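You operate a simulated robot arm through the tools that you are given. There is no shell and no other tool. Be economical: measure what you need, move in short steps, check, and stop when the job is done.

Carry out the task below with a simulated two-armed robot. There is one attempt and no reset: what you move stays moved.

JOB
Pick up the black mat with one hand, pass it to the other hand and put it on the spot under the brass tap.

It is judged by the outcome, as a careful person would: the job done as asked, and still so three seconds after it is handed in. It fails if anything else is knocked over, pushed out of place, dropped, spilled or broken.

ROBOT AND FRAMES
Two 6-joint arms with two-finger grippers on one trunk, on a base that drives. Base frame: it is fixed to the floor where the robot stands at the start and does not move with it; the origin is under the middle of the robot, x ahead of it, y to its left, z up; the surface under the hand at the start is at about z = 0.8. Readings come in m, rad, newtons and seconds.
The left shoulder is at the start at [0.06, 0.143, 0.85], the right one opposite. With the tool pointing down near the work surface each hand reaches from about 0.3 to 0.72 m from the robot's upright axis, wherever it stands, measured 20 degrees to its own side. Places, roughly: spot under the brass tap (20x20 cm) [-2.46, -1.38, 0.56]. Payload 2.45 kg a hand.
Tool frame (each hand has its own): the origin (TCP) lies between the finger pads and is the grasp point; the fingertips stand 0.026 m ahead of it; z points along the fingers, y is the line along which they close. The gripper opens to 0.096 m. The gripper's body begins 0.069 m behind the TCP.
Orientation is that of the tool frame in the base frame, as a unit quaternion [x, y, z, w]. With the fingers straight down and closing along the base's y, the tool's x points along the base's -x, its y along +y and its z along -z.

CONTROLS
- The arms move only by the tool drive_tool. It takes "left_rows", "right_rows" or both (then of equal length, played together; a hand with none holds still); each is a list of rows, each a list of 3 entries, a list of its own where there are three numbers: the turn, a rotation vector about the tool's x, y, z in rad, then the shift along the tool's x, y, z in cm, then the opening, from 0 (shut) to 1 (fully open). In form: [[[wx, wy, wz], [x, y, z], fingers], ...]. A call has 1 to 12 rows; each row shifts and turns the commanded pose from where the row before left it, along the tool's axes as they then stand. Rows are played at 5 a second. More than 0.05 m and 0.15 rad between two rows, or a gripper value outside its range, and nothing of the call is played. A pose out of reach is approached as far as the arm can. The call stops where the force on the tool passes 40 N (or 10 N more than at its start, if that is more) or the arm is blocked; 0.2 s more then pass. The fingers move at their own pace and stop on an object; they squeeze with about 29 N. The grip force told is the motor's: it shows also when the fingers shut on nothing. Time passes only in rows, and 0.2 s behind the last, so rows that do not move let the fingers close. It gives the time, the measured TCP pose, the force on the tool (base axes), the opening and the grip force at its end, in the units of the frame above (readings bear some noise), with the torque about the TCP (base axes, N m) and any sound that the robot's microphone picked up.
- Cameras (640 x 400 px; columns grow to the right, rows downward): "scene" is now at [0.1398, 0.0196, 1.4562]; the picture's right is [0.26, -0.96, -0.00], its down [-0.70, -0.19, -0.69] and it looks along [0.66, 0.18, -0.72] (base axes); focal length 255 px, centre (320, 200). "left" rides on the left gripper at [0.082, -0.003, -0.098] in its tool frame; the picture's right is [0.04, 1.00, 0.00], its down [-0.73, 0.03, -0.68] and it looks along [-0.68, 0.03, 0.73] (tool axes); focal length 256 px, centre (320, 200). "right" rides on the right gripper at [0.082, 0.003, -0.098] in its tool frame; the picture's right is [-0.04, 1.00, 0.00], its down [-0.73, -0.03, -0.68] and it looks along [-0.68, -0.03, 0.73] (tool axes); focal length 256 px, centre (320, 200). There is no depth. A picture from a camera that has moved, and an enlarged one, comes with that camera's place and axes in the base frame and with its lens.
- get_image(camera): a new picture of that camera. No time passes.
- raise_lower(by): slides the trunk up (or, below 0, down) by that many m; the arms and the scene camera ride with it, the base frame stays. It gives what a move gives, with no picture.
- roll_base(legs): drives the robot by 1 to 6 legs, each [ahead, turn to the left] in m and rad, along the robot's own axes; the way and the turn of a leg run together, so that a leg with both is an arc; at most 1.5 m and 3.142 rad a leg. The arms and the cameras ride along, it lands a little off, and it stops where it bumps. It gives what a move gives.
- pan_tilt(pan, tilt): turns the head with the scene camera to pan (to the left, within 1.501 rad either way) and tilt (down, from -0.506 to 1.204), counted from straight ahead of the robot. It gives what a move gives.
- close_up(camera, box): a new picture of the part [left, top, right, bottom] of that camera's present view, enlarged. No time passes.
- job_done(): hands the job in; it is judged then, once.

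Go step by step. Nothing tells you exact positions but the pictures and the camera data: compare them with the known pose of the tool, close in by small moves and look again before you grip or let go. The budget is 120 turns and 92 pictures, counting those below and the enlarged ones. Unless the task says otherwise, let go and move clear before handing in.

The tools are called after "Request:" by a JSON object that holds its "fn" and its "kwargs". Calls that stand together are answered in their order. drive_tool: Moves the arms, as the interface text tells. Its arguments: {"type":"object","properties":{"left_rows":{"type":"array"},"right_rows":{"type":"array"}},"required":[]} The other tools are called the same way: raise_lower (by) slides the trunk up or down; roll_base (legs) drives the base; pan_tilt (pan, tilt) turns the head that bears the scene camera; get_image (camera) takes a picture; close_up (camera, box) takes an enlarged picture of a part of a camera's view; job_done () hands the job in.

At the start:

```text
time: 0.0
left_tool_pos: [0.4868, 0.3096, 1.0637]
left_orientation: [0.0, 1.0, 0.0, 0.0]
left_wrist_force: [0.8, -0.2, -0.6]
left_wrist_torque: [-0.02, -0.03, 0.02]
left_finger_gap: 0.0962
left_gripper_force: 0.1
right_tool_pos: [0.5018, -0.1274, 1.1122]
right_orientation: [0.0, 1.0, 0.0, 0.0]
right_wrist_force: [-0.1, -0.7, -0.1]
right_wrist_torque: [-0.02, 0.01, -0.01]
right_finger_gap: 0.0961
right_gripper_force: 0.1
trunk travel left (down, up): [-0.475, 0.115]
robot x, y, heading: [-0.0001, -0.001, -0.002]
head pan, tilt: [0.267, 0.81]
```

scene: 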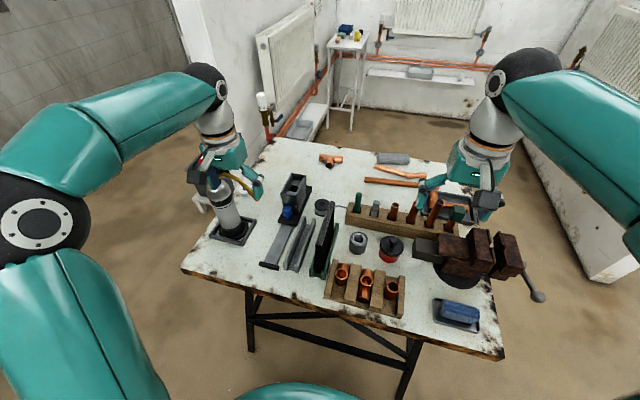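
right: 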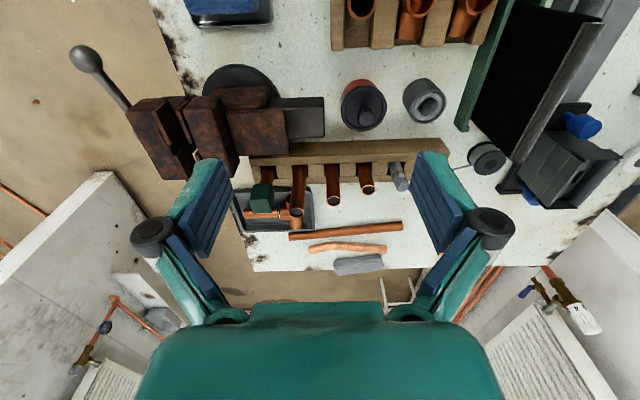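
left: 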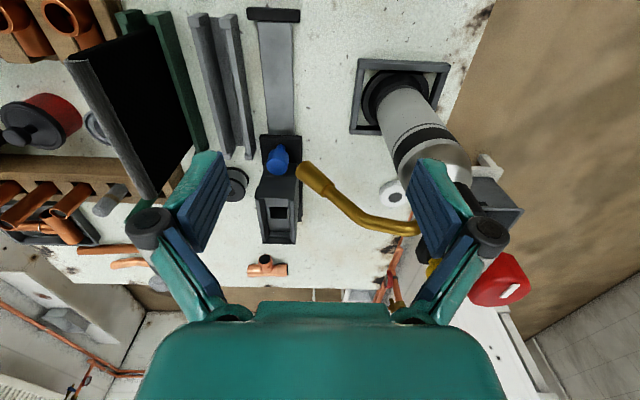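

The mat seems to be the black upright panel in a rack in the middle of the bench. I'll look closer.

Request:
{"fn": "close_up", "kwargs": {"camera": "scene", "box": [240, 160, 440, 320]}}

Request:
{"fn": "close_up", "kwargs": {"camera": "left", "box": [0, 0, 320, 220]}}

```text
2.50 times, centred on (340, 240) of scene
camera zoom: at [0.1398, 0.0196, 1.4562], right [0.26, -0.96, 0.0], down [-0.7, -0.19, -0.69], along [0.66, 0.18, -0.72], focal length 638 px, centre (270, 100)
```

zoom: 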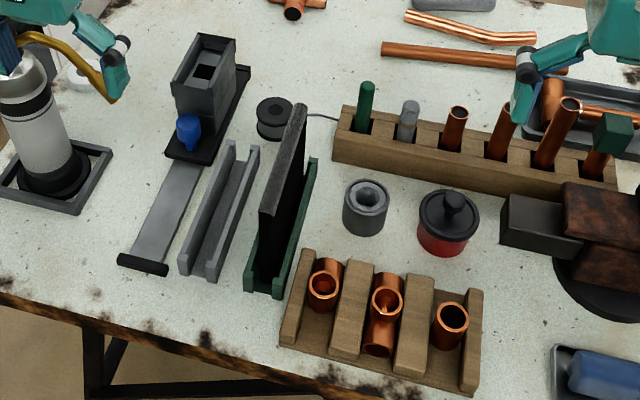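

```text
1.82 times, centred on (160, 110) of left
camera zoom: at [0.4045, 0.3068, 1.1613], right [-0.04, 1.0, 0.0], down [0.73, 0.03, 0.68], along [0.68, 0.03, -0.73], focal length 465 px, centre (611, 364)
```

zoom: 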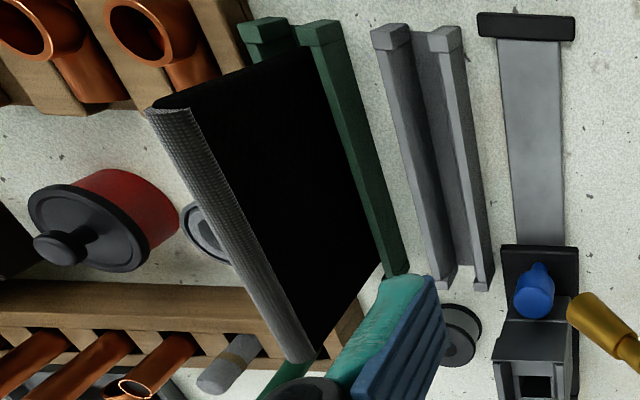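

The mat stands on edge in a green slotted rack, about x 0.47–0.61, y 0.107, with its top at z≈0.93. I'll lift the left hand clear of the torch, bring it over the mat, and move the right hand a bit outwards.

Request:
{"fn": "drive_tool", "kwargs": {"left_rows": [[[0, 0, 0], [0, 0, -3], 1], [[0, 0, 0], [-0.5, -4, -2], 1], [[0, 0, 0], [-1, -4, 0], 1], [[0, 0, 0], [-1, -4, 0], 1], [[0, 0, 0], [-1, -4, 0], 1], [[0, 0, 0], [-1.5, -4.2, 0], 1], [[0, 0, 0], [0, 0, 0], 1]], "right_rows": [[[0, 0, 0], [0, -2, -1], 1], [[0, 0, 0], [0, -2, 0], 1], [[0, 0, 0], [0, -2, 0], 1], [[0, 0, 0], [0, -2, 0], 1], [[0, 0, 0], [0, 0, 0], 1], [[0, 0, 0], [0, 0, 0], 1], [[0, 0, 0], [0, 0, 0], 1]]}}

Request:
{"fn": "get_image", "kwargs": {"camera": "left"}}

Request:
{"fn": "get_image", "kwargs": {"camera": "scene"}}

Request:
{"fn": "get_image", "kwargs": {"camera": "right"}}

```text
time: 1.6
left_tool_pos: [0.5356, 0.1084, 1.1133]
left_orientation: [-0.001, 1.0, 0.0, 0.0]
left_wrist_force: [0.4, -0.3, 0.2]
left_wrist_torque: [-0.01, -0.05, 0.06]
left_finger_gap: 0.0961
left_gripper_force: 0.1
right_tool_pos: [0.5015, -0.2065, 1.1235]
right_orientation: [0.0, 1.0, -0.001, 0.0]
right_wrist_force: [-0.4, 0.9, 0.1]
right_wrist_torque: [-0.02, -0.01, 0.01]
right_finger_gap: 0.0961
right_gripper_force: 0.1
trunk travel left (down, up): [-0.475, 0.115]
robot x, y, heading: [0.0034, 0.001, -0.004]
head pan, tilt: [0.267, 0.81]
```

```text
86 pictures are left
camera left: at [0.4542, 0.1048, 1.2111], right [-0.04, 1.0, 0.0], down [0.73, 0.03, 0.68], along [0.68, 0.03, -0.73], focal length 256 px, centre (320, 200)
```

left: 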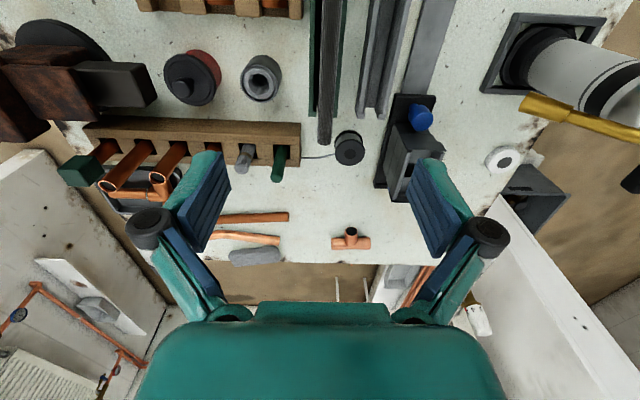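

```text
85 pictures are left
camera scene: at [0.1391, 0.0202, 1.4563], right [0.26, -0.96, 0.0], down [-0.7, -0.19, -0.69], along [0.67, 0.18, -0.72], focal length 255 px, centre (320, 200)
```

scene: 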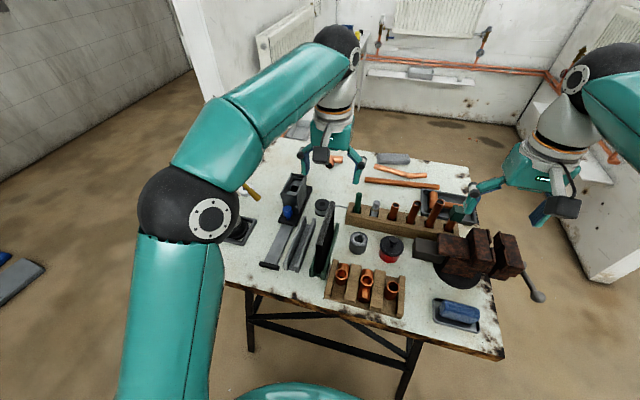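

```text
84 pictures are left
camera right: at [0.4194, -0.2048, 1.2204], right [0.04, 1.0, 0.0], down [0.73, -0.03, 0.68], along [0.68, -0.03, -0.73], focal length 256 px, centre (320, 200)
```

right: 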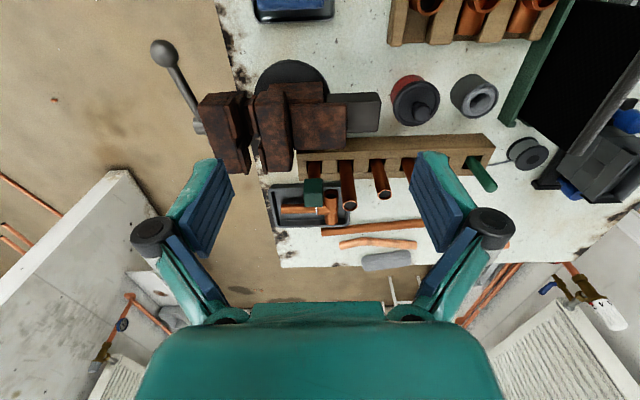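

The top edge lies at y≈0.117, almost parallel to x, centred at about x 0.54. I'll shift over it and go down part way to check.

Request:
{"fn": "drive_tool", "kwargs": {"left_rows": [[[0, 0, 0], [0, 0.8, 4], 0.8], [[0, 0, 0], [0, 0, 4], 0.7], [[0, 0, 0], [0, 0, 4], 0.7], [[0, 0, 0], [0, 0, 2], 0.7], [[0, 0, 0], [0, 0, 0], 0.7]]}}

Request:
{"fn": "get_image", "kwargs": {"camera": "left"}}

Request:
{"fn": "close_up", "kwargs": {"camera": "scene", "box": [240, 130, 440, 290]}}

Request:
{"fn": "get_image", "kwargs": {"camera": "right"}}

```text
time: 2.8
left_tool_pos: [0.5368, 0.1157, 0.9739]
left_orientation: [0.0, 1.0, 0.0, 0.0]
left_wrist_force: [-0.2, -0.5, -0.8]
left_wrist_torque: [-0.01, 0.03, 0.01]
left_finger_gap: 0.0673
left_gripper_force: 0.2
right_tool_pos: [0.5019, -0.2098, 1.1227]
right_orientation: [0.0, 1.0, 0.0, 0.0]
right_wrist_force: [-0.3, 0.8, 0.2]
right_wrist_torque: [-0.02, -0.02, -0.04]
right_finger_gap: 0.0961
right_gripper_force: 0.2
trunk travel left (down, up): [-0.475, 0.115]
robot x, y, heading: [0.002, 0.0024, 0.002]
head pan, tilt: [0.267, 0.81]
```

```text
83 pictures are left
camera left: at [0.4544, 0.1127, 1.0716], right [-0.04, 1.0, 0.0], down [0.73, 0.03, 0.68], along [0.68, 0.03, -0.73], focal length 256 px, centre (320, 200)
```

left: 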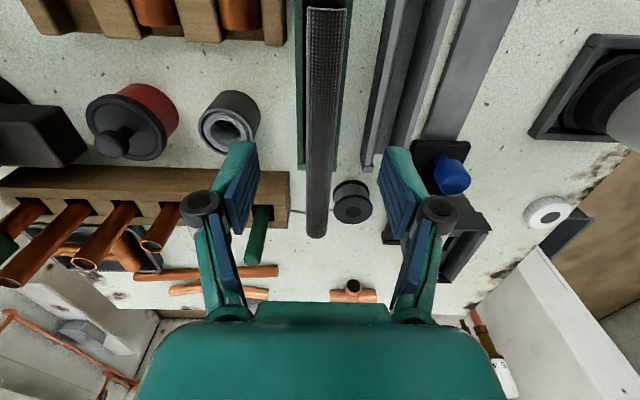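

```text
2.50 times, centred on (340, 210) of scene
camera zoom: at [0.1398, 0.0196, 1.4562], right [0.26, -0.96, 0.0], down [-0.7, -0.19, -0.69], along [0.66, 0.18, -0.72], focal length 638 px, centre (270, 175)
```

zoom: 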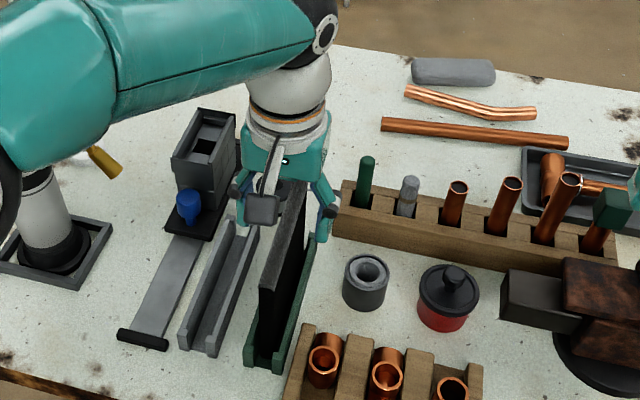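

```text
81 pictures are left
camera right: at [0.4199, -0.2053, 1.22], right [0.04, 1.0, 0.0], down [0.73, -0.03, 0.68], along [0.68, -0.03, -0.73], focal length 256 px, centre (320, 200)
```

right: 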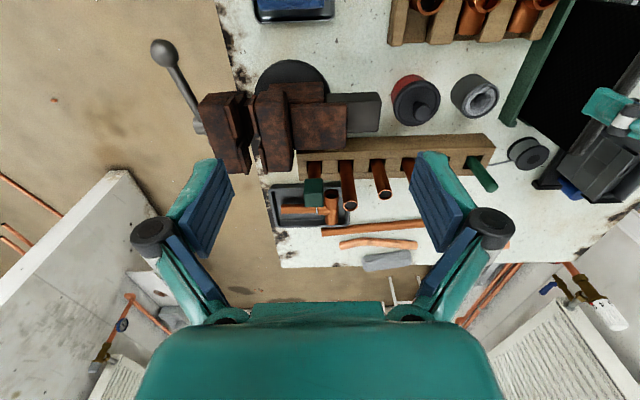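

The mat (about 16 cm long, 1.8 cm thick) is centred between the fingers. I'll go down and close.

Request:
{"fn": "drive_tool", "kwargs": {"left_rows": [[[0, 0, 0], [-1, 0.1, 3], 0.7], [[0, 0, 0], [0, 0, 3], 0.7], [[0, 0, 0], [0, 0, 1], 0.7], [[0, 0, 0], [0, 0, 0], 0], [[0, 0, 0], [0, 0, 0], 0], [[0, 0, 0], [0, 0, 0], 0]]}}

Request:
{"fn": "get_image", "kwargs": {"camera": "left"}}

```text
time: 4.2
left_tool_pos: [0.5452, 0.1173, 0.9036]
left_orientation: [0.0, 1.0, 0.0, -0.001]
left_wrist_force: [-0.3, -0.1, 0.1]
left_wrist_torque: [-0.01, 0.0, -0.01]
left_finger_gap: 0.0155
left_gripper_force: 29.0
right_tool_pos: [0.5009, -0.2083, 1.1216]
right_orientation: [0.0, 1.0, -0.001, 0.0]
right_wrist_force: [0.3, -0.1, -0.2]
right_wrist_torque: [-0.03, -0.02, 0.02]
right_finger_gap: 0.0957
right_gripper_force: 0.0
trunk travel left (down, up): [-0.475, 0.115]
robot x, y, heading: [0.0019, -0.0004, -0.001]
head pan, tilt: [0.267, 0.81]
```

```text
80 pictures are left
camera left: at [0.4644, 0.1137, 1.0015], right [-0.04, 1.0, 0.0], down [0.73, 0.03, 0.68], along [0.68, 0.03, -0.73], focal length 256 px, centre (320, 200)
```

left: 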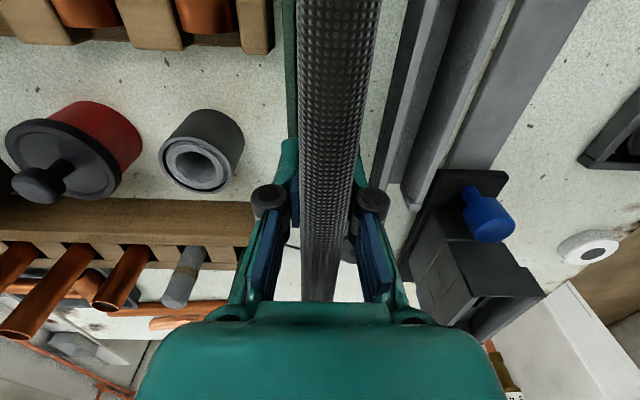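

Gripped at 15.5 mm thickness. I'll lift straight up out of the rack.

Request:
{"fn": "drive_tool", "kwargs": {"left_rows": [[[0, 0, 0], [0, 0, -2], 0], [[0, 0, 0], [0, 0, -3], 0], [[0, 0, 0], [0, 0, -4], 0], [[0, 0, 0], [0, 0, -4], 0], [[0, 0, 0], [0, 0, -4], 0], [[0, 0, 0], [0, 0, -3], 0], [[0, 0, 0], [0, 0, 0], 0]]}}

Request:
{"fn": "get_image", "kwargs": {"camera": "scene"}}

Request:
{"fn": "get_image", "kwargs": {"camera": "right"}}

```text
time: 5.8
left_tool_pos: [0.5463, 0.1167, 1.1045]
left_orientation: [0.0, 1.0, 0.0, -0.001]
left_wrist_force: [0.7, 0.1, -1.7]
left_wrist_torque: [0.0, -0.01, 0.01]
left_finger_gap: 0.0156
left_gripper_force: 28.7
right_tool_pos: [0.5014, -0.2085, 1.1223]
right_orientation: [0.0, 1.0, 0.0, 0.0]
right_wrist_force: [0.9, -0.5, 0.4]
right_wrist_torque: [0.02, -0.04, 0.0]
right_finger_gap: 0.0958
right_gripper_force: 0.1
trunk travel left (down, up): [-0.475, 0.115]
robot x, y, heading: [0.001, 0.0018, 0.0]
head pan, tilt: [0.267, 0.81]
```

```text
79 pictures are left
camera scene: at [0.1401, 0.0197, 1.4562], right [0.26, -0.96, 0.0], down [-0.7, -0.19, -0.69], along [0.66, 0.18, -0.72], focal length 255 px, centre (320, 200)
```

scene: 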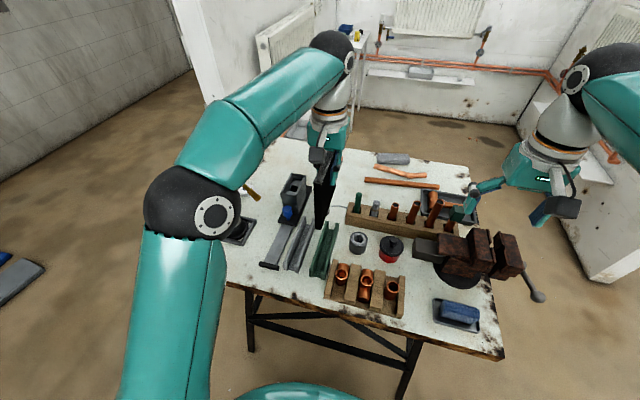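

```text
78 pictures are left
camera right: at [0.4202, -0.2052, 1.2199], right [0.04, 1.0, 0.0], down [0.73, -0.03, 0.68], along [0.68, -0.03, -0.73], focal length 256 px, centre (320, 200)
```

right: 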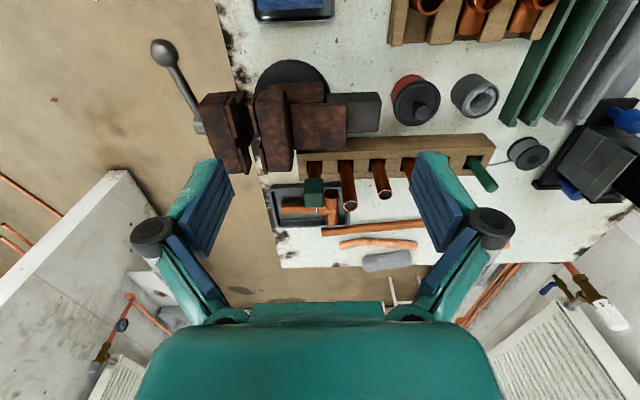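

The mat is out. Before driving I'll look around to both sides for obstacles.

Request:
{"fn": "pan_tilt", "kwargs": {"pan": -1.5, "tilt": 0.4}}

Request:
{"fn": "get_image", "kwargs": {"camera": "scene"}}

Request:
{"fn": "pan_tilt", "kwargs": {"pan": 1.5, "tilt": 0.4}}

Request:
{"fn": "get_image", "kwargs": {"camera": "scene"}}

```text
time: 7.6
left_tool_pos: [0.546, 0.1171, 1.1031]
left_orientation: [0.0, 1.0, -0.001, 0.0]
left_wrist_force: [1.1, 0.0, -0.6]
left_wrist_torque: [-0.01, -0.02, -0.01]
left_finger_gap: 0.0155
left_gripper_force: 29.2
right_tool_pos: [0.5018, -0.2071, 1.122]
right_orientation: [-0.001, 1.0, 0.001, 0.001]
right_wrist_force: [-0.2, -0.4, -0.9]
right_wrist_torque: [0.01, 0.02, 0.03]
right_finger_gap: 0.096
right_gripper_force: 0.1
trunk travel left (down, up): [-0.475, 0.115]
robot x, y, heading: [0.0025, -0.0019, -0.001]
head pan, tilt: [-1.499, 0.4]
```

```text
77 pictures are left
camera scene: at [0.0695, -0.094, 1.4921], right [-1.0, -0.07, 0.0], down [-0.03, 0.39, -0.92], along [0.07, -0.92, -0.39], focal length 255 px, centre (320, 200)
```

scene: 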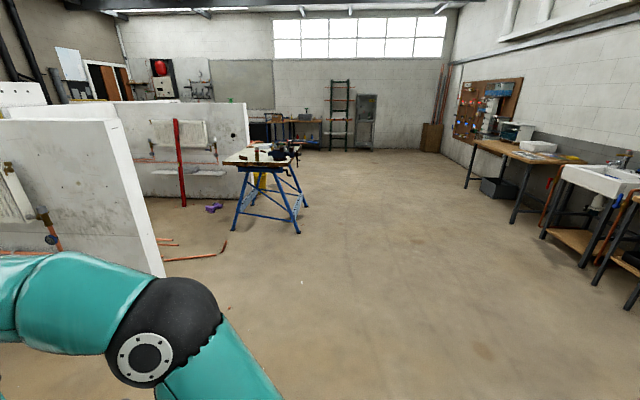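

```text
time: 10.2
left_tool_pos: [0.5458, 0.1157, 1.104]
left_orientation: [0.0, 1.0, -0.001, 0.0]
left_wrist_force: [0.0, -0.3, -1.2]
left_wrist_torque: [-0.01, -0.03, 0.0]
left_finger_gap: 0.0155
left_gripper_force: 28.7
right_tool_pos: [0.5025, -0.2073, 1.1228]
right_orientation: [0.0, 1.0, 0.0, 0.0]
right_wrist_force: [-0.1, 0.8, -0.6]
right_wrist_torque: [0.01, -0.03, -0.01]
right_finger_gap: 0.0959
right_gripper_force: 0.1
trunk travel left (down, up): [-0.475, 0.115]
robot x, y, heading: [-0.0005, -0.0007, 0.004]
head pan, tilt: [1.499, 0.4]
```

```text
76 pictures are left
camera scene: at [0.0694, 0.0908, 1.4922], right [1.0, -0.07, 0.0], down [-0.03, -0.39, -0.92], along [0.07, 0.92, -0.39], focal length 255 px, centre (320, 200)
```

scene: 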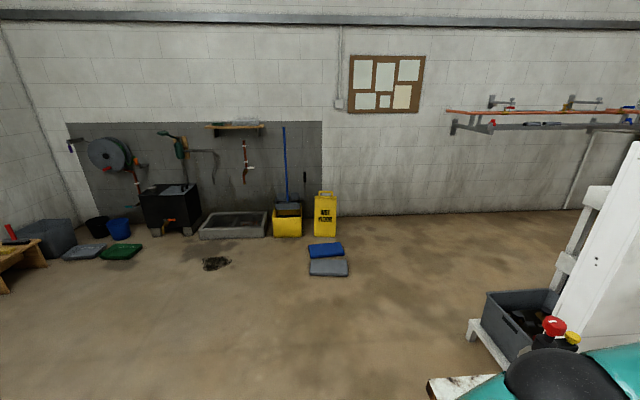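

The tap side is a row of sinks by the wall behind me to the right, and the floor between is clear. I'll back off from the bench and turn right to see the target.

Request:
{"fn": "roll_base", "kwargs": {"legs": [[-0.35, 0], [0, -1.6]]}}

Request:
{"fn": "pan_tilt", "kwargs": {"pan": -1.0, "tilt": 0.35}}

Request:
{"fn": "get_image", "kwargs": {"camera": "scene"}}

```text
time: 15.8
left_tool_pos: [-0.0913, -0.5018, 1.1053]
left_orientation: [0.605, 0.796, 0.002, 0.0]
left_wrist_force: [0.3, -0.6, -1.3]
left_wrist_torque: [0.03, -0.05, 0.02]
left_finger_gap: 0.0153
left_gripper_force: 29.7
right_tool_pos: [-0.4175, -0.5464, 1.1214]
right_orientation: [0.605, 0.796, 0.003, 0.0]
right_wrist_force: [-1.0, -0.7, -0.2]
right_wrist_torque: [0.06, -0.07, -0.01]
right_finger_gap: 0.0962
right_gripper_force: 0.1
trunk travel left (down, up): [-0.475, 0.115]
robot x, y, heading: [-0.2911, 0.0144, -1.334]
head pan, tilt: [1.499, 0.4]
stopped in leg 2: the robot was blocked; the commanded pose is now the measured one
```

```text
time: 18.1
left_tool_pos: [-0.0888, -0.4995, 1.105]
left_orientation: [0.604, 0.797, 0.0, 0.001]
left_wrist_force: [-0.1, -0.6, -0.4]
left_wrist_torque: [0.0, 0.0, 0.03]
left_finger_gap: 0.0154
left_gripper_force: 29.4
right_tool_pos: [-0.4145, -0.5441, 1.1232]
right_orientation: [0.604, 0.797, 0.0, 0.001]
right_wrist_force: [0.1, 0.7, -0.2]
right_wrist_torque: [0.01, -0.01, -0.01]
right_finger_gap: 0.0958
right_gripper_force: 0.1
trunk travel left (down, up): [-0.475, 0.115]
robot x, y, heading: [-0.2956, 0.0127, -1.336]
head pan, tilt: [-1.0, 0.351]
```

```text
75 pictures are left
camera scene: at [-0.3422, -0.115, 1.4967], right [-0.72, 0.69, 0.0], down [0.24, 0.25, -0.94], along [-0.65, -0.68, -0.34], focal length 255 px, centre (320, 200)
```

scene: 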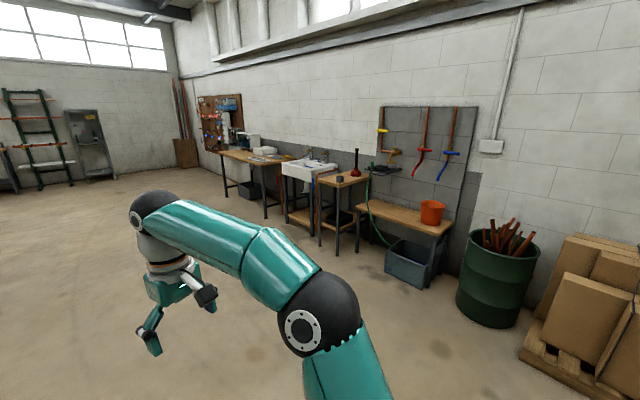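

The turn was blocked by something. I'll look left (towards the bench) to see what.

Request:
{"fn": "pan_tilt", "kwargs": {"pan": 1.3, "tilt": 0.9}}

Request:
{"fn": "get_image", "kwargs": {"camera": "scene"}}

Request:
{"fn": "pan_tilt", "kwargs": {"pan": -1.5, "tilt": 0.9}}

Request:
{"fn": "get_image", "kwargs": {"camera": "scene"}}

```text
time: 20.2
left_tool_pos: [-0.0884, -0.4998, 1.1048]
left_orientation: [0.603, 0.798, -0.001, 0.0]
left_wrist_force: [-0.4, -0.2, -1.4]
left_wrist_torque: [-0.03, -0.01, -0.01]
left_finger_gap: 0.0151
left_gripper_force: 29.1
right_tool_pos: [-0.4141, -0.544, 1.1236]
right_orientation: [0.603, 0.797, 0.0, 0.0]
right_wrist_force: [0.3, -0.7, 0.3]
right_wrist_torque: [0.01, -0.03, -0.03]
right_finger_gap: 0.0961
right_gripper_force: 0.1
trunk travel left (down, up): [-0.475, 0.115]
robot x, y, heading: [-0.2913, 0.0133, -1.336]
head pan, tilt: [1.3, 0.901]
```

```text
74 pictures are left
camera scene: at [-0.2024, -0.0503, 1.4491], right [-0.03, -1.0, 0.0], down [-0.78, 0.03, -0.62], along [0.62, -0.02, -0.78], focal length 255 px, centre (320, 200)
```

scene: 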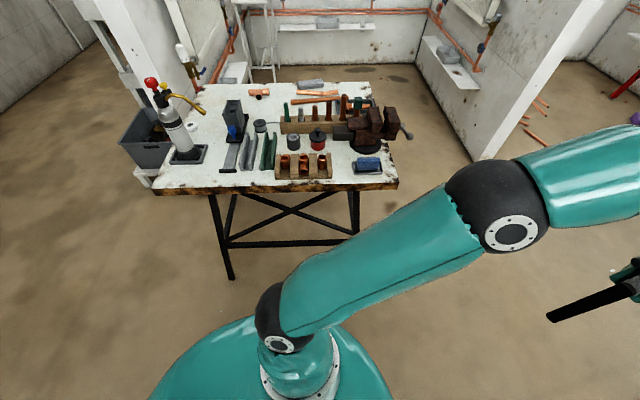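

```text
time: 22.7
left_tool_pos: [-0.0894, -0.5001, 1.1054]
left_orientation: [0.604, 0.797, 0.0, 0.0]
left_wrist_force: [0.2, 1.0, -1.3]
left_wrist_torque: [-0.05, 0.01, 0.0]
left_finger_gap: 0.0151
left_gripper_force: 29.3
right_tool_pos: [-0.4145, -0.5448, 1.1239]
right_orientation: [0.603, 0.797, 0.001, -0.001]
right_wrist_force: [0.4, 0.7, 0.2]
right_wrist_torque: [0.01, -0.01, 0.01]
right_finger_gap: 0.0958
right_gripper_force: 0.0
trunk travel left (down, up): [-0.475, 0.115]
robot x, y, heading: [-0.2925, 0.0143, -1.335]
head pan, tilt: [-1.499, 0.901]
```

```text
73 pictures are left
camera scene: at [-0.3498, -0.0706, 1.4491], right [-0.3, 0.95, 0.0], down [0.75, 0.24, -0.62], along [-0.59, -0.19, -0.78], focal length 255 px, centre (320, 200)
```

scene: 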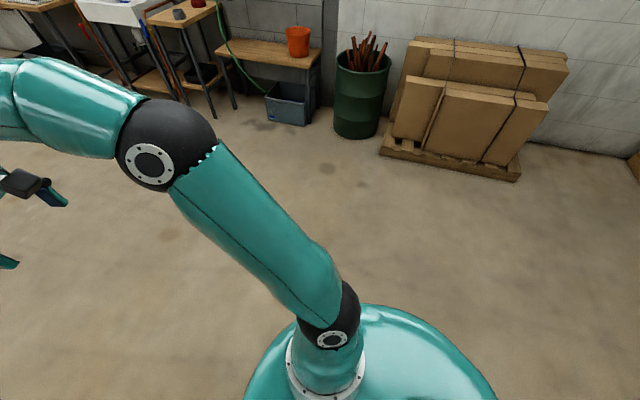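

Nothing visible is touching; maybe the base's blind rear met something. I'll drive forward onto the open floor and turn there.

Request:
{"fn": "roll_base", "kwargs": {"legs": [[0.5, 0], [0, -0.9]]}}

Request:
{"fn": "pan_tilt", "kwargs": {"pan": -0.5, "tilt": 0.5}}

Request:
{"fn": "get_image", "kwargs": {"camera": "scene"}}

```text
time: 28.6
left_tool_pos: [-0.4501, -0.9531, 1.1067]
left_orientation: [0.889, 0.458, 0.001, 0.002]
left_wrist_force: [-0.8, -0.2, -1.4]
left_wrist_torque: [-0.09, -0.04, 0.0]
left_finger_gap: 0.0153
left_gripper_force: 28.9
right_tool_pos: [-0.6896, -0.7269, 1.1221]
right_orientation: [0.89, 0.456, 0.002, 0.001]
right_wrist_force: [-0.7, 0.5, -0.5]
right_wrist_torque: [-0.01, -0.09, -0.01]
right_finger_gap: 0.096
right_gripper_force: 0.0
trunk travel left (down, up): [-0.475, 0.115]
robot x, y, heading: [-0.1419, -0.4982, -2.225]
head pan, tilt: [-1.499, 0.901]
stopped in leg 2: the robot was blocked; the commanded pose is now the measured one
```

```text
time: 29.9
left_tool_pos: [-0.4469, -0.9563, 1.1066]
left_orientation: [0.889, 0.459, -0.002, 0.0]
left_wrist_force: [-0.5, -0.2, -1.3]
left_wrist_torque: [0.02, -0.02, -0.02]
left_finger_gap: 0.0153
left_gripper_force: 28.6
right_tool_pos: [-0.686, -0.7285, 1.1239]
right_orientation: [0.889, 0.457, 0.0, 0.001]
right_wrist_force: [0.8, -0.1, 0.3]
right_wrist_torque: [0.0, 0.0, -0.04]
right_finger_gap: 0.0957
right_gripper_force: 0.1
trunk travel left (down, up): [-0.475, 0.115]
robot x, y, heading: [-0.1412, -0.5008, -2.23]
head pan, tilt: [-0.499, 0.499]
```

```text
72 pictures are left
camera scene: at [-0.2605, -0.5867, 1.4829], right [-0.4, 0.92, 0.0], down [0.44, 0.19, -0.88], along [-0.8, -0.35, -0.48], focal length 255 px, centre (320, 200)
```

scene: 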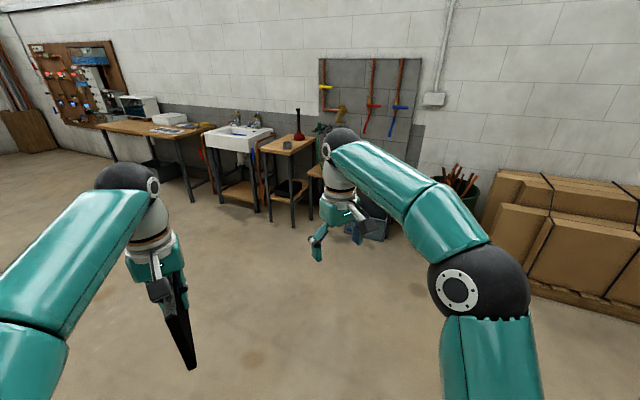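

Open floor here, and the target is the low bench below the tap panel on the far wall. I'll do the handover here: bring the mat out in front of me in the left hand and swing the right hand to point forward.

Request:
{"fn": "drive_tool", "kwargs": {"left_rows": [[[0, 0, 0], [-2, -2.4, 0], 0], [[0, 0, 0], [-2, -2.4, 0], 0], [[0, 0, 0], [-2, -2.4, 0], 0], [[0, 0, 0], [-2, -2.4, 0], 0], [[0, 0, 0], [-2, -2.1, 0], 0], [[0, 0, 0], [-1, 0, 0], 0], [[0, 0, 0], [0, 0, 0], 0], [[0, 0, 0], [0, 0, 0], 0], [[0, 0, 0], [0, 0, 0], 0], [[0, 0, 0], [0, 0, 0], 0], [[0, 0, 0], [0, 0, 0], 0], [[0, 0, 0], [0, 0, 0], 0]], "right_rows": [[[0, -0.1428, 0], [0, 0, 0], 1], [[0, -0.1428, 0], [0, 0, 0], 1], [[0, -0.1428, 0], [0, 0, 0], 1], [[0, -0.1428, 0], [0, 0, 0], 1], [[0, -0.1428, 0], [0, 0, 0], 1], [[0, -0.1428, 0], [0, 0, 0], 1], [[0, -0.1428, 0], [0, 0, 0], 1], [[0, -0.1428, 0], [0, 0, 0], 1], [[0, -0.1428, 0], [0, 0, 0], 1], [[0, -0.1428, 0], [0, 0, 0], 1], [[0, -0.1428, 0], [0, 0, 0], 1], [[0, 0, 0], [0, 0, 0], 0.7]]}}

Request:
{"fn": "pan_tilt", "kwargs": {"pan": 0, "tilt": 0.6}}

Request:
{"fn": "get_image", "kwargs": {"camera": "scene"}}

Request:
{"fn": "get_image", "kwargs": {"camera": "right"}}

```text
time: 32.5
left_tool_pos: [-0.5096, -0.9264, 1.0662]
left_orientation: [0.888, 0.459, -0.001, 0.001]
left_wrist_force: [-0.3, -0.5, -1.6]
left_wrist_torque: [-0.02, -0.01, 0.01]
left_finger_gap: 0.0155
left_gripper_force: 28.6
left hand out of reach, approached as far as the arm can: row 1, 2, 3, 4, 5, 6
right_tool_pos: [-0.6614, -0.7452, 1.1505]
right_orientation: [0.687, 0.335, -0.587, 0.266]
right_wrist_force: [0.6, 0.0, 0.7]
right_wrist_torque: [0.01, -0.04, -0.01]
right_finger_gap: 0.067
right_gripper_force: 0.0
right hand out of reach, approached as far as the arm can: row 8, 9, 10, 11
trunk travel left (down, up): [-0.475, 0.115]
robot x, y, heading: [-0.141, -0.4979, -2.228]
head pan, tilt: [-0.499, 0.499]
```

```text
time: 33.4
left_tool_pos: [-0.5099, -0.9253, 1.0656]
left_orientation: [0.889, 0.459, -0.002, 0.0]
left_wrist_force: [-0.7, -0.3, -1.0]
left_wrist_torque: [0.01, 0.01, 0.03]
left_finger_gap: 0.0153
left_gripper_force: 28.9
right_tool_pos: [-0.6637, -0.7445, 1.1503]
right_orientation: [0.688, 0.335, -0.586, 0.266]
right_wrist_force: [-0.1, 0.6, -0.1]
right_wrist_torque: [-0.01, 0.0, -0.02]
right_finger_gap: 0.0671
right_gripper_force: 0.0
trunk travel left (down, up): [-0.475, 0.115]
robot x, y, heading: [-0.1394, -0.4989, -2.228]
head pan, tilt: [0.0, 0.6]
```

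```text
71 pictures are left
camera scene: at [-0.2311, -0.6198, 1.4739], right [-0.79, 0.61, 0.0], down [0.35, 0.45, -0.82], along [-0.5, -0.65, -0.57], focal length 255 px, centre (320, 200)
```

scene: 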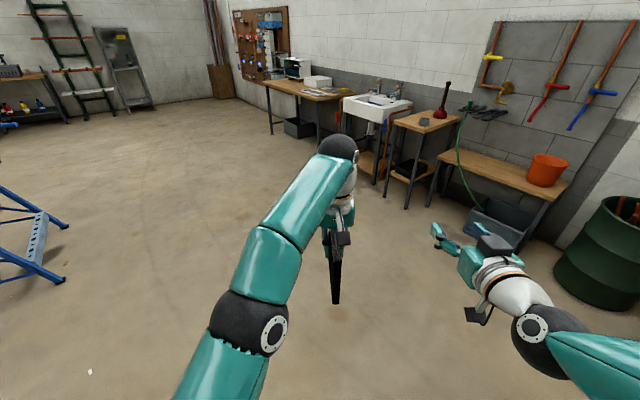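

```text
70 pictures are left
camera right: at [-0.5922, -0.6612, 1.0856], right [0.77, -0.64, 0.01], down [0.34, 0.42, 0.84], along [-0.54, -0.64, 0.54], focal length 256 px, centre (320, 200)
```

right: 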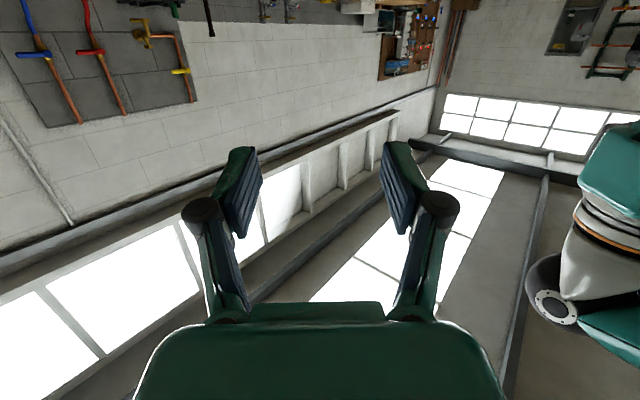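

Both hands are at the edge of reach at this height, so I'll lower both by about 20 cm to a more comfortable level and check poses.

Request:
{"fn": "drive_tool", "kwargs": {"left_rows": [[[0, 0, 0], [0, 0, 4], 0], [[0, 0, 0], [0, 0, 4], 0], [[0, 0, 0], [0, 0, 4], 0], [[0, 0, 0], [0, 0, 4], 0], [[0, 0, 0], [0, 0, 4], 0], [[0, 0, 0], [0, 0, 0], 0]], "right_rows": [[[0, 0, 0], [4.5, 0, 0], 0.7], [[0, 0, 0], [4.5, 0, 0], 0.7], [[0, 0, 0], [4.5, 0, 0], 0.7], [[0, 0, 0], [4.5, 0, 0], 0.7], [[0, 0, 0], [4.5, 0, 0], 0.7], [[0, 0, 0], [0, 0, 0], 0.7]]}}

Request:
{"fn": "get_image", "kwargs": {"camera": "scene"}}

```text
time: 34.8
left_tool_pos: [-0.5094, -0.9249, 0.8683]
left_orientation: [0.889, 0.458, -0.002, 0.001]
left_wrist_force: [0.7, 0.2, -1.3]
left_wrist_torque: [0.01, 0.02, -0.01]
left_finger_gap: 0.0152
left_gripper_force: 28.7
right_tool_pos: [-0.5958, -0.8097, 1.0048]
right_orientation: [0.686, 0.335, -0.588, 0.268]
right_wrist_force: [0.6, 0.1, 1.2]
right_wrist_torque: [0.0, -0.02, -0.02]
right_finger_gap: 0.0671
right_gripper_force: 0.0
right hand out of reach, approached as far as the arm can: row 1, 2, 3, 4, 5
trunk travel left (down, up): [-0.475, 0.115]
robot x, y, heading: [-0.1403, -0.4991, -2.225]
head pan, tilt: [0.0, 0.6]
```

```text
69 pictures are left
camera scene: at [-0.2304, -0.619, 1.4741], right [-0.79, 0.61, 0.0], down [0.34, 0.45, -0.83], along [-0.5, -0.65, -0.56], focal length 255 px, centre (320, 200)
```

scene: 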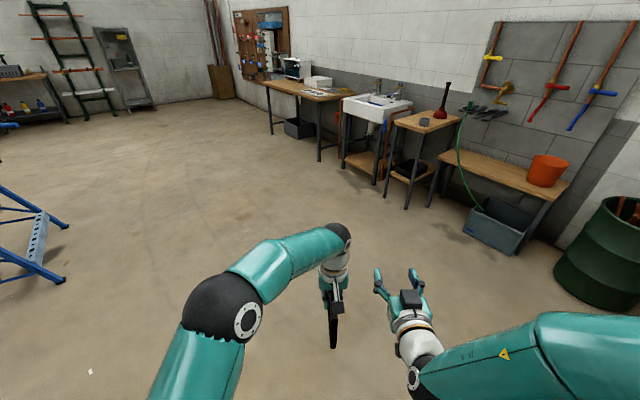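

Pointing straight forward is poor for the right arm here. A symmetric handover is better: both palms facing each other with the mat horizontal. First I'll restore the right hand to pointing down and move the hands apart.

Request:
{"fn": "drive_tool", "kwargs": {"left_rows": [[[0, 0, 0], [1, 3, 0], 0], [[0, 0, 0], [1, 3, 0], 0], [[0, 0, 0], [1, 3, 0], 0], [[0, 0, 0], [1, 3, 0], 0], [[0, 0, 0], [1, 3, 0], 0], [[0, 0, 0], [0, 3, 0], 0], [[0, 0, 0], [0, 0, 0], 0], [[0, 0, 0], [0, 0, 0], 0], [[0, 0, 0], [0, 0, 0], 0], [[0, 0, 0], [0, 0, 0], 0], [[0, 0, 0], [0, 0, 0], 0]], "right_rows": [[[0, 0.1428, 0], [0, -2, 0], 0.7], [[0, 0.1428, 0], [0, -2, 0], 0.7], [[0, 0.1428, 0], [0, -2, 0], 0.7], [[0, 0.1428, 0], [0, -2, 0], 0.7], [[0, 0.1428, 0], [0, 0, 0], 0.7], [[0, 0.1428, 0], [0, 0, 0], 0.7], [[0, 0.1428, 0], [0, 0, 0], 0.7], [[0, 0.1428, 0], [0, 0, 0], 0.7], [[0, 0.1428, 0], [0, 0, 0], 0.7], [[0, 0.1428, 0], [0, 0, 0], 0.7], [[0, 0, 0], [0, 0, 0], 0.7]]}}

```text
time: 37.2
left_tool_pos: [-0.3348, -0.9913, 0.8664]
left_orientation: [0.889, 0.458, -0.001, 0.0]
left_wrist_force: [-0.6, 0.4, -2.2]
left_wrist_torque: [-0.01, 0.01, 0.01]
left_finger_gap: 0.0154
left_gripper_force: 29.1
right_tool_pos: [-0.6602, -0.7613, 1.0061]
right_orientation: [0.901, 0.434, 0.003, -0.016]
right_wrist_force: [0.7, -0.1, 0.5]
right_wrist_torque: [0.01, -0.01, 0.0]
right_finger_gap: 0.067
right_gripper_force: 0.0
trunk travel left (down, up): [-0.475, 0.115]
robot x, y, heading: [-0.1421, -0.4948, -2.226]
head pan, tilt: [0.0, 0.6]
```

Hands are level in x and about 40 cm apart. I'll lower the right and tilt both hands to face each other.

Request:
{"fn": "drive_tool", "kwargs": {"left_rows": [[[0, 0, 0], [0, 0, 0], 0], [[0, 0, 0], [0, 0, 0], 0], [[0.14, 0, 0], [0, 0, 0], 0], [[0.14, 0, 0], [0, 0, 0], 0], [[0.14, 0, 0], [0, 0, 0], 0], [[0.14, 0, 0], [0, 0, 0], 0], [[0.14, 0, 0], [0, 0, 0], 0], [[0.14, 0, 0], [0, 0, 0], 0], [[0.14, 0, 0], [0, 0, 0], 0], [[0.14, 0, 0], [0, 0, 0], 0], [[0, 0, 0], [0, 0, 0], 0]], "right_rows": [[[0, 0, -0.054], [0, 0, 4.5], 0.7], [[0, 0, 0], [0, 0, 4.5], 0.7], [[0, 0, 0], [0, 0, 4.5], 0.7], [[-0.14, 0, 0], [0, 0, 0], 0.7], [[-0.14, 0, 0], [0, 0, 0], 0.7], [[-0.14, 0, 0], [0, 0, 0], 0.7], [[-0.14, 0, 0], [0, 0, 0], 0.7], [[-0.14, 0, 0], [0, 0, 0], 0.7], [[-0.14, 0, 0], [0, 0, 0], 0.7], [[-0.14, 0, 0], [0, 0, 0], 0.7], [[-0.14, 0, 0], [0, 0, 0], 0.7]]}}

Request:
{"fn": "get_image", "kwargs": {"camera": "scene"}}

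```text
time: 39.6
left_tool_pos: [-0.3349, -0.9909, 0.867]
left_orientation: [0.753, 0.388, -0.244, -0.472]
left_wrist_force: [0.3, -0.7, -1.5]
left_wrist_torque: [-0.05, -0.02, 0.01]
left_finger_gap: 0.0157
left_gripper_force: 29.2
right_tool_pos: [-0.6606, -0.7586, 0.8712]
right_orientation: [0.761, 0.385, 0.246, 0.461]
right_wrist_force: [0.4, -0.4, 0.4]
right_wrist_torque: [-0.03, 0.03, -0.03]
right_finger_gap: 0.0671
right_gripper_force: 0.0
trunk travel left (down, up): [-0.475, 0.115]
robot x, y, heading: [-0.1369, -0.5006, -2.222]
head pan, tilt: [0.0, 0.6]
```

```text
68 pictures are left
camera scene: at [-0.2316, -0.6199, 1.4739], right [-0.79, 0.61, 0.0], down [0.35, 0.45, -0.82], along [-0.5, -0.65, -0.57], focal length 255 px, centre (320, 200)
```

scene: 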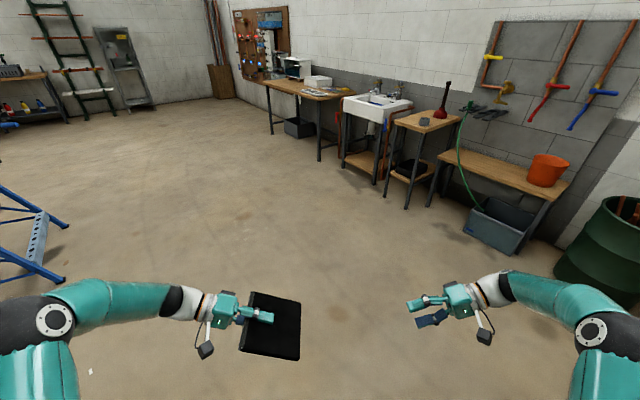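

Works nicely. I'll finish the tilt to horizontal and look closer from above.

Request:
{"fn": "drive_tool", "kwargs": {"left_rows": [[[0.15, 0, 0], [0, 0, 0], 0], [[0.15, 0, 0], [0, 0, 0], 0], [[0.15, 0, 0], [0, 0, 0], 0], [[0, 0, 0], [0, 0, 0], 0]], "right_rows": [[[-0.15, 0, 0], [0, 0, 0], 0.7], [[-0.15, 0, 0], [0, 0, 0], 0.7], [[-0.15, 0, 0], [0, 0, 0], 0.7], [[0, 0, 0], [0, 0, 0], 0.7]]}}

Request:
{"fn": "pan_tilt", "kwargs": {"pan": 0, "tilt": 0.95}}

Request:
{"fn": "get_image", "kwargs": {"camera": "scene"}}

Request:
{"fn": "get_image", "kwargs": {"camera": "right"}}

```text
time: 40.6
left_tool_pos: [-0.3338, -0.9901, 0.8674]
left_orientation: [0.629, 0.323, -0.326, -0.628]
left_wrist_force: [0.0, -0.2, 0.3]
left_wrist_torque: [0.02, -0.01, 0.01]
left_finger_gap: 0.0156
left_gripper_force: 29.3
right_tool_pos: [-0.6603, -0.7575, 0.8701]
right_orientation: [0.639, 0.321, 0.326, 0.618]
right_wrist_force: [-0.4, 0.1, 0.4]
right_wrist_torque: [-0.02, 0.01, -0.01]
right_finger_gap: 0.0673
right_gripper_force: 0.0
trunk travel left (down, up): [-0.475, 0.115]
robot x, y, heading: [-0.1407, -0.4975, -2.228]
head pan, tilt: [0.0, 0.6]
```

```text
time: 41.4
left_tool_pos: [-0.3347, -0.9894, 0.8664]
left_orientation: [-0.628, -0.323, 0.325, 0.628]
left_wrist_force: [-0.5, 0.3, -1.6]
left_wrist_torque: [-0.07, -0.04, -0.03]
left_finger_gap: 0.0155
left_gripper_force: 29.1
right_tool_pos: [-0.662, -0.7574, 0.8693]
right_orientation: [0.639, 0.322, 0.326, 0.618]
right_wrist_force: [-0.5, 1.0, 1.1]
right_wrist_torque: [0.0, -0.01, -0.01]
right_finger_gap: 0.0672
right_gripper_force: 0.1
trunk travel left (down, up): [-0.475, 0.115]
robot x, y, heading: [-0.1408, -0.501, -2.226]
head pan, tilt: [0.0, 0.949]
```

```text
67 pictures are left
camera scene: at [-0.2217, -0.6077, 1.4455], right [-0.79, 0.61, 0.0], down [0.5, 0.64, -0.58], along [-0.36, -0.46, -0.81], focal length 255 px, centre (320, 200)
```

scene: 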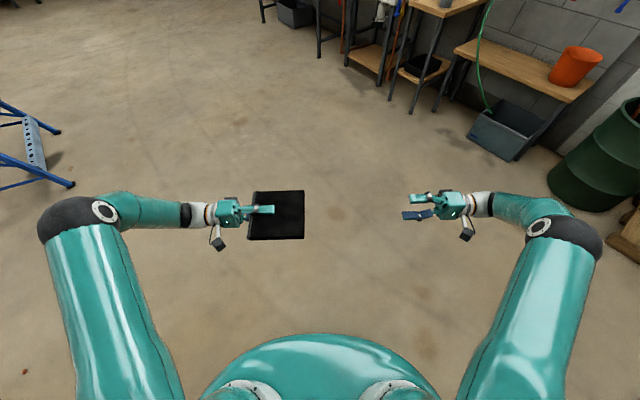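

```text
66 pictures are left
camera right: at [-0.6945, -0.6351, 0.8772], right [-0.01, -0.06, 1.0], down [-0.98, -0.2, -0.03], along [0.2, -0.98, -0.06], focal length 256 px, centre (320, 200)
```

right: 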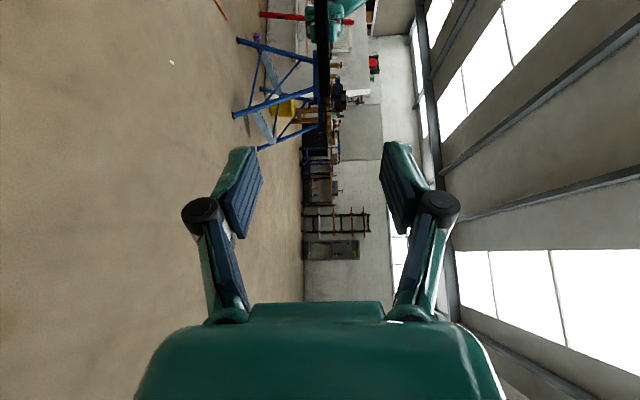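

Hands are aligned face to face, with the mat's free edge about 10 cm beyond the left grip point. I'll bring them together to just short of contact.

Request:
{"fn": "drive_tool", "kwargs": {"left_rows": [[[0, 0, 0], [0, 0, 2.5], 0], [[0, 0, 0], [0, 0, 2.5], 0], [[0, 0, 0], [0, 0, 2.5], 0], [[0, 0, 0], [0, 0, 2.5], 0], [[0, 0, 0], [0, 0, 0], 0]], "right_rows": [[[0, 0, 0], [0, 0, 4], 0.7], [[0, 0, 0], [0, 0, 4], 0.7], [[0, 0, 0], [0, 0, 4], 0.7], [[0, 0, 0], [0, 0, 3], 0.7], [[0, 0, 0], [0, 0, 0], 0.7]]}}

Request:
{"fn": "close_up", "kwargs": {"camera": "scene", "box": [220, 150, 420, 275]}}

Request:
{"fn": "get_image", "kwargs": {"camera": "right"}}

```text
time: 42.6
left_tool_pos: [-0.4169, -0.9326, 0.8666]
left_orientation: [0.628, 0.324, -0.325, -0.628]
left_wrist_force: [0.6, 1.4, -1.3]
left_wrist_torque: [-0.04, 0.0, 0.0]
left_finger_gap: 0.0152
left_gripper_force: 28.6
right_tool_pos: [-0.5403, -0.8441, 0.8664]
right_orientation: [0.639, 0.322, 0.326, 0.618]
right_wrist_force: [0.8, -0.2, -0.2]
right_wrist_torque: [0.01, 0.02, -0.01]
right_finger_gap: 0.0673
right_gripper_force: 0.0
trunk travel left (down, up): [-0.475, 0.115]
robot x, y, heading: [-0.1389, -0.5033, -2.226]
head pan, tilt: [0.0, 0.949]
```

```text
3.20 times, centred on (320, 212) of scene
camera zoom: at [-0.2217, -0.6076, 1.4455], right [-0.79, 0.61, 0.0], down [0.5, 0.64, -0.58], along [-0.35, -0.46, -0.81], focal length 817 px, centre (320, 160)
```

zoom: 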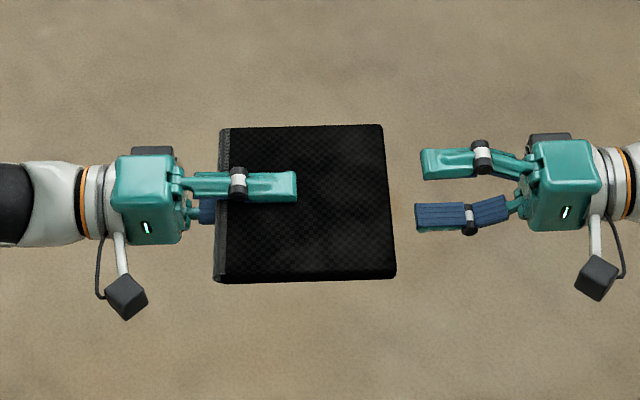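

```text
64 pictures are left
camera right: at [-0.5724, -0.7225, 0.8733], right [-0.02, -0.06, 1.0], down [-0.98, -0.2, -0.03], along [0.2, -0.98, -0.06], focal length 256 px, centre (320, 200)
```

right: 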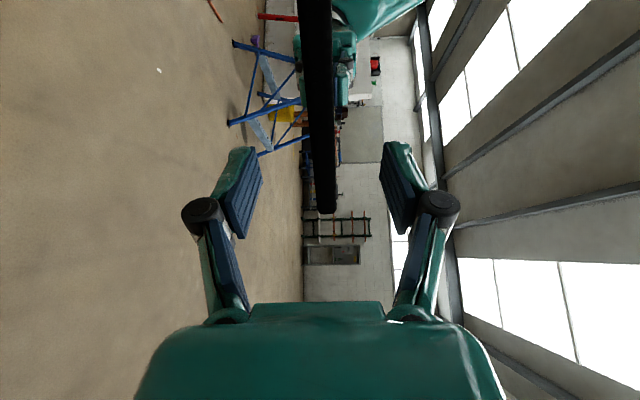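

The mat enters midway between the right fingers. I'll advance 7 cm and close.

Request:
{"fn": "drive_tool", "kwargs": {"right_rows": [[[0, 0, 0], [0, 0, 3], 0.7], [[0, 0, 0], [0, 0, 3], 0.7], [[0, 0, 0], [0, 0, 1.3], 0.7], [[0, 0, 0], [0, 0, 0], 0], [[0, 0, 0], [0, 0, 0], 0], [[0, 0, 0], [0, 0, 0], 0]]}}

Request:
{"fn": "close_up", "kwargs": {"camera": "scene", "box": [220, 150, 420, 275]}}

```text
time: 44.0
left_tool_pos: [-0.4162, -0.9317, 0.8657]
left_orientation: [0.629, 0.324, -0.324, -0.628]
left_wrist_force: [-3.3, 0.8, -10.0]
left_wrist_torque: [0.22, -0.4, 0.22]
left_finger_gap: 0.0155
left_gripper_force: 29.3
right_tool_pos: [-0.4793, -0.8878, 0.8655]
right_orientation: [0.638, 0.323, 0.327, 0.618]
right_wrist_force: [3.0, -0.4, 7.8]
right_wrist_torque: [-0.69, -0.19, -0.14]
right_finger_gap: 0.0157
right_gripper_force: 28.8
trunk travel left (down, up): [-0.475, 0.115]
robot x, y, heading: [-0.1418, -0.5012, -2.226]
head pan, tilt: [0.0, 0.949]
```

```text
3.20 times, centred on (320, 212) of scene
camera zoom: at [-0.2217, -0.6077, 1.4455], right [-0.79, 0.61, 0.0], down [0.5, 0.64, -0.58], along [-0.35, -0.46, -0.81], focal length 817 px, centre (320, 160)
```

zoom: 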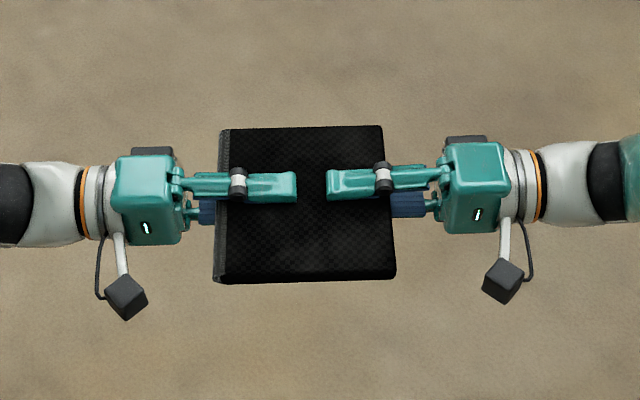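

Both hands grip the mat. I'll open the left and withdraw it.

Request:
{"fn": "drive_tool", "kwargs": {"left_rows": [[[0, 0, 0], [0, 0, 0], 0.6], [[0, 0, 0], [0, 0, 0], 0.6], [[0, 0, 0], [0, 0, -2], 0.6], [[0, 0, 0], [0, 0, -4], 0.6], [[0, 0, 0], [0, 0, -4], 0.6], [[0, 0, 0], [0, 0, -4], 0.6], [[0, 0, 0], [0, 0, -4], 0.6], [[0, 0, 0], [0, 0, 0], 0.6]]}}

Request:
{"fn": "get_image", "kwargs": {"camera": "scene"}}

```text
time: 45.8
left_tool_pos: [-0.2682, -1.0373, 0.8669]
left_orientation: [0.629, 0.324, -0.324, -0.628]
left_wrist_force: [0.8, 0.6, -0.5]
left_wrist_torque: [-0.02, -0.02, 0.04]
left_finger_gap: 0.0575
left_gripper_force: 0.1
right_tool_pos: [-0.48, -0.8867, 0.8652]
right_orientation: [0.64, 0.321, 0.327, 0.618]
right_wrist_force: [-0.3, 0.8, 0.6]
right_wrist_torque: [0.04, 0.07, 0.0]
right_finger_gap: 0.0153
right_gripper_force: 29.0
trunk travel left (down, up): [-0.475, 0.115]
robot x, y, heading: [-0.1391, -0.4999, -2.228]
head pan, tilt: [0.0, 0.949]
```

```text
62 pictures are left
camera scene: at [-0.2217, -0.6077, 1.4455], right [-0.79, 0.61, 0.0], down [0.5, 0.64, -0.58], along [-0.35, -0.46, -0.81], focal length 255 px, centre (320, 200)
```

scene: 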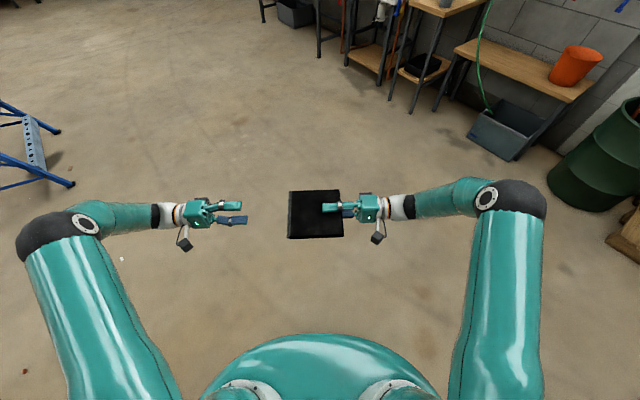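

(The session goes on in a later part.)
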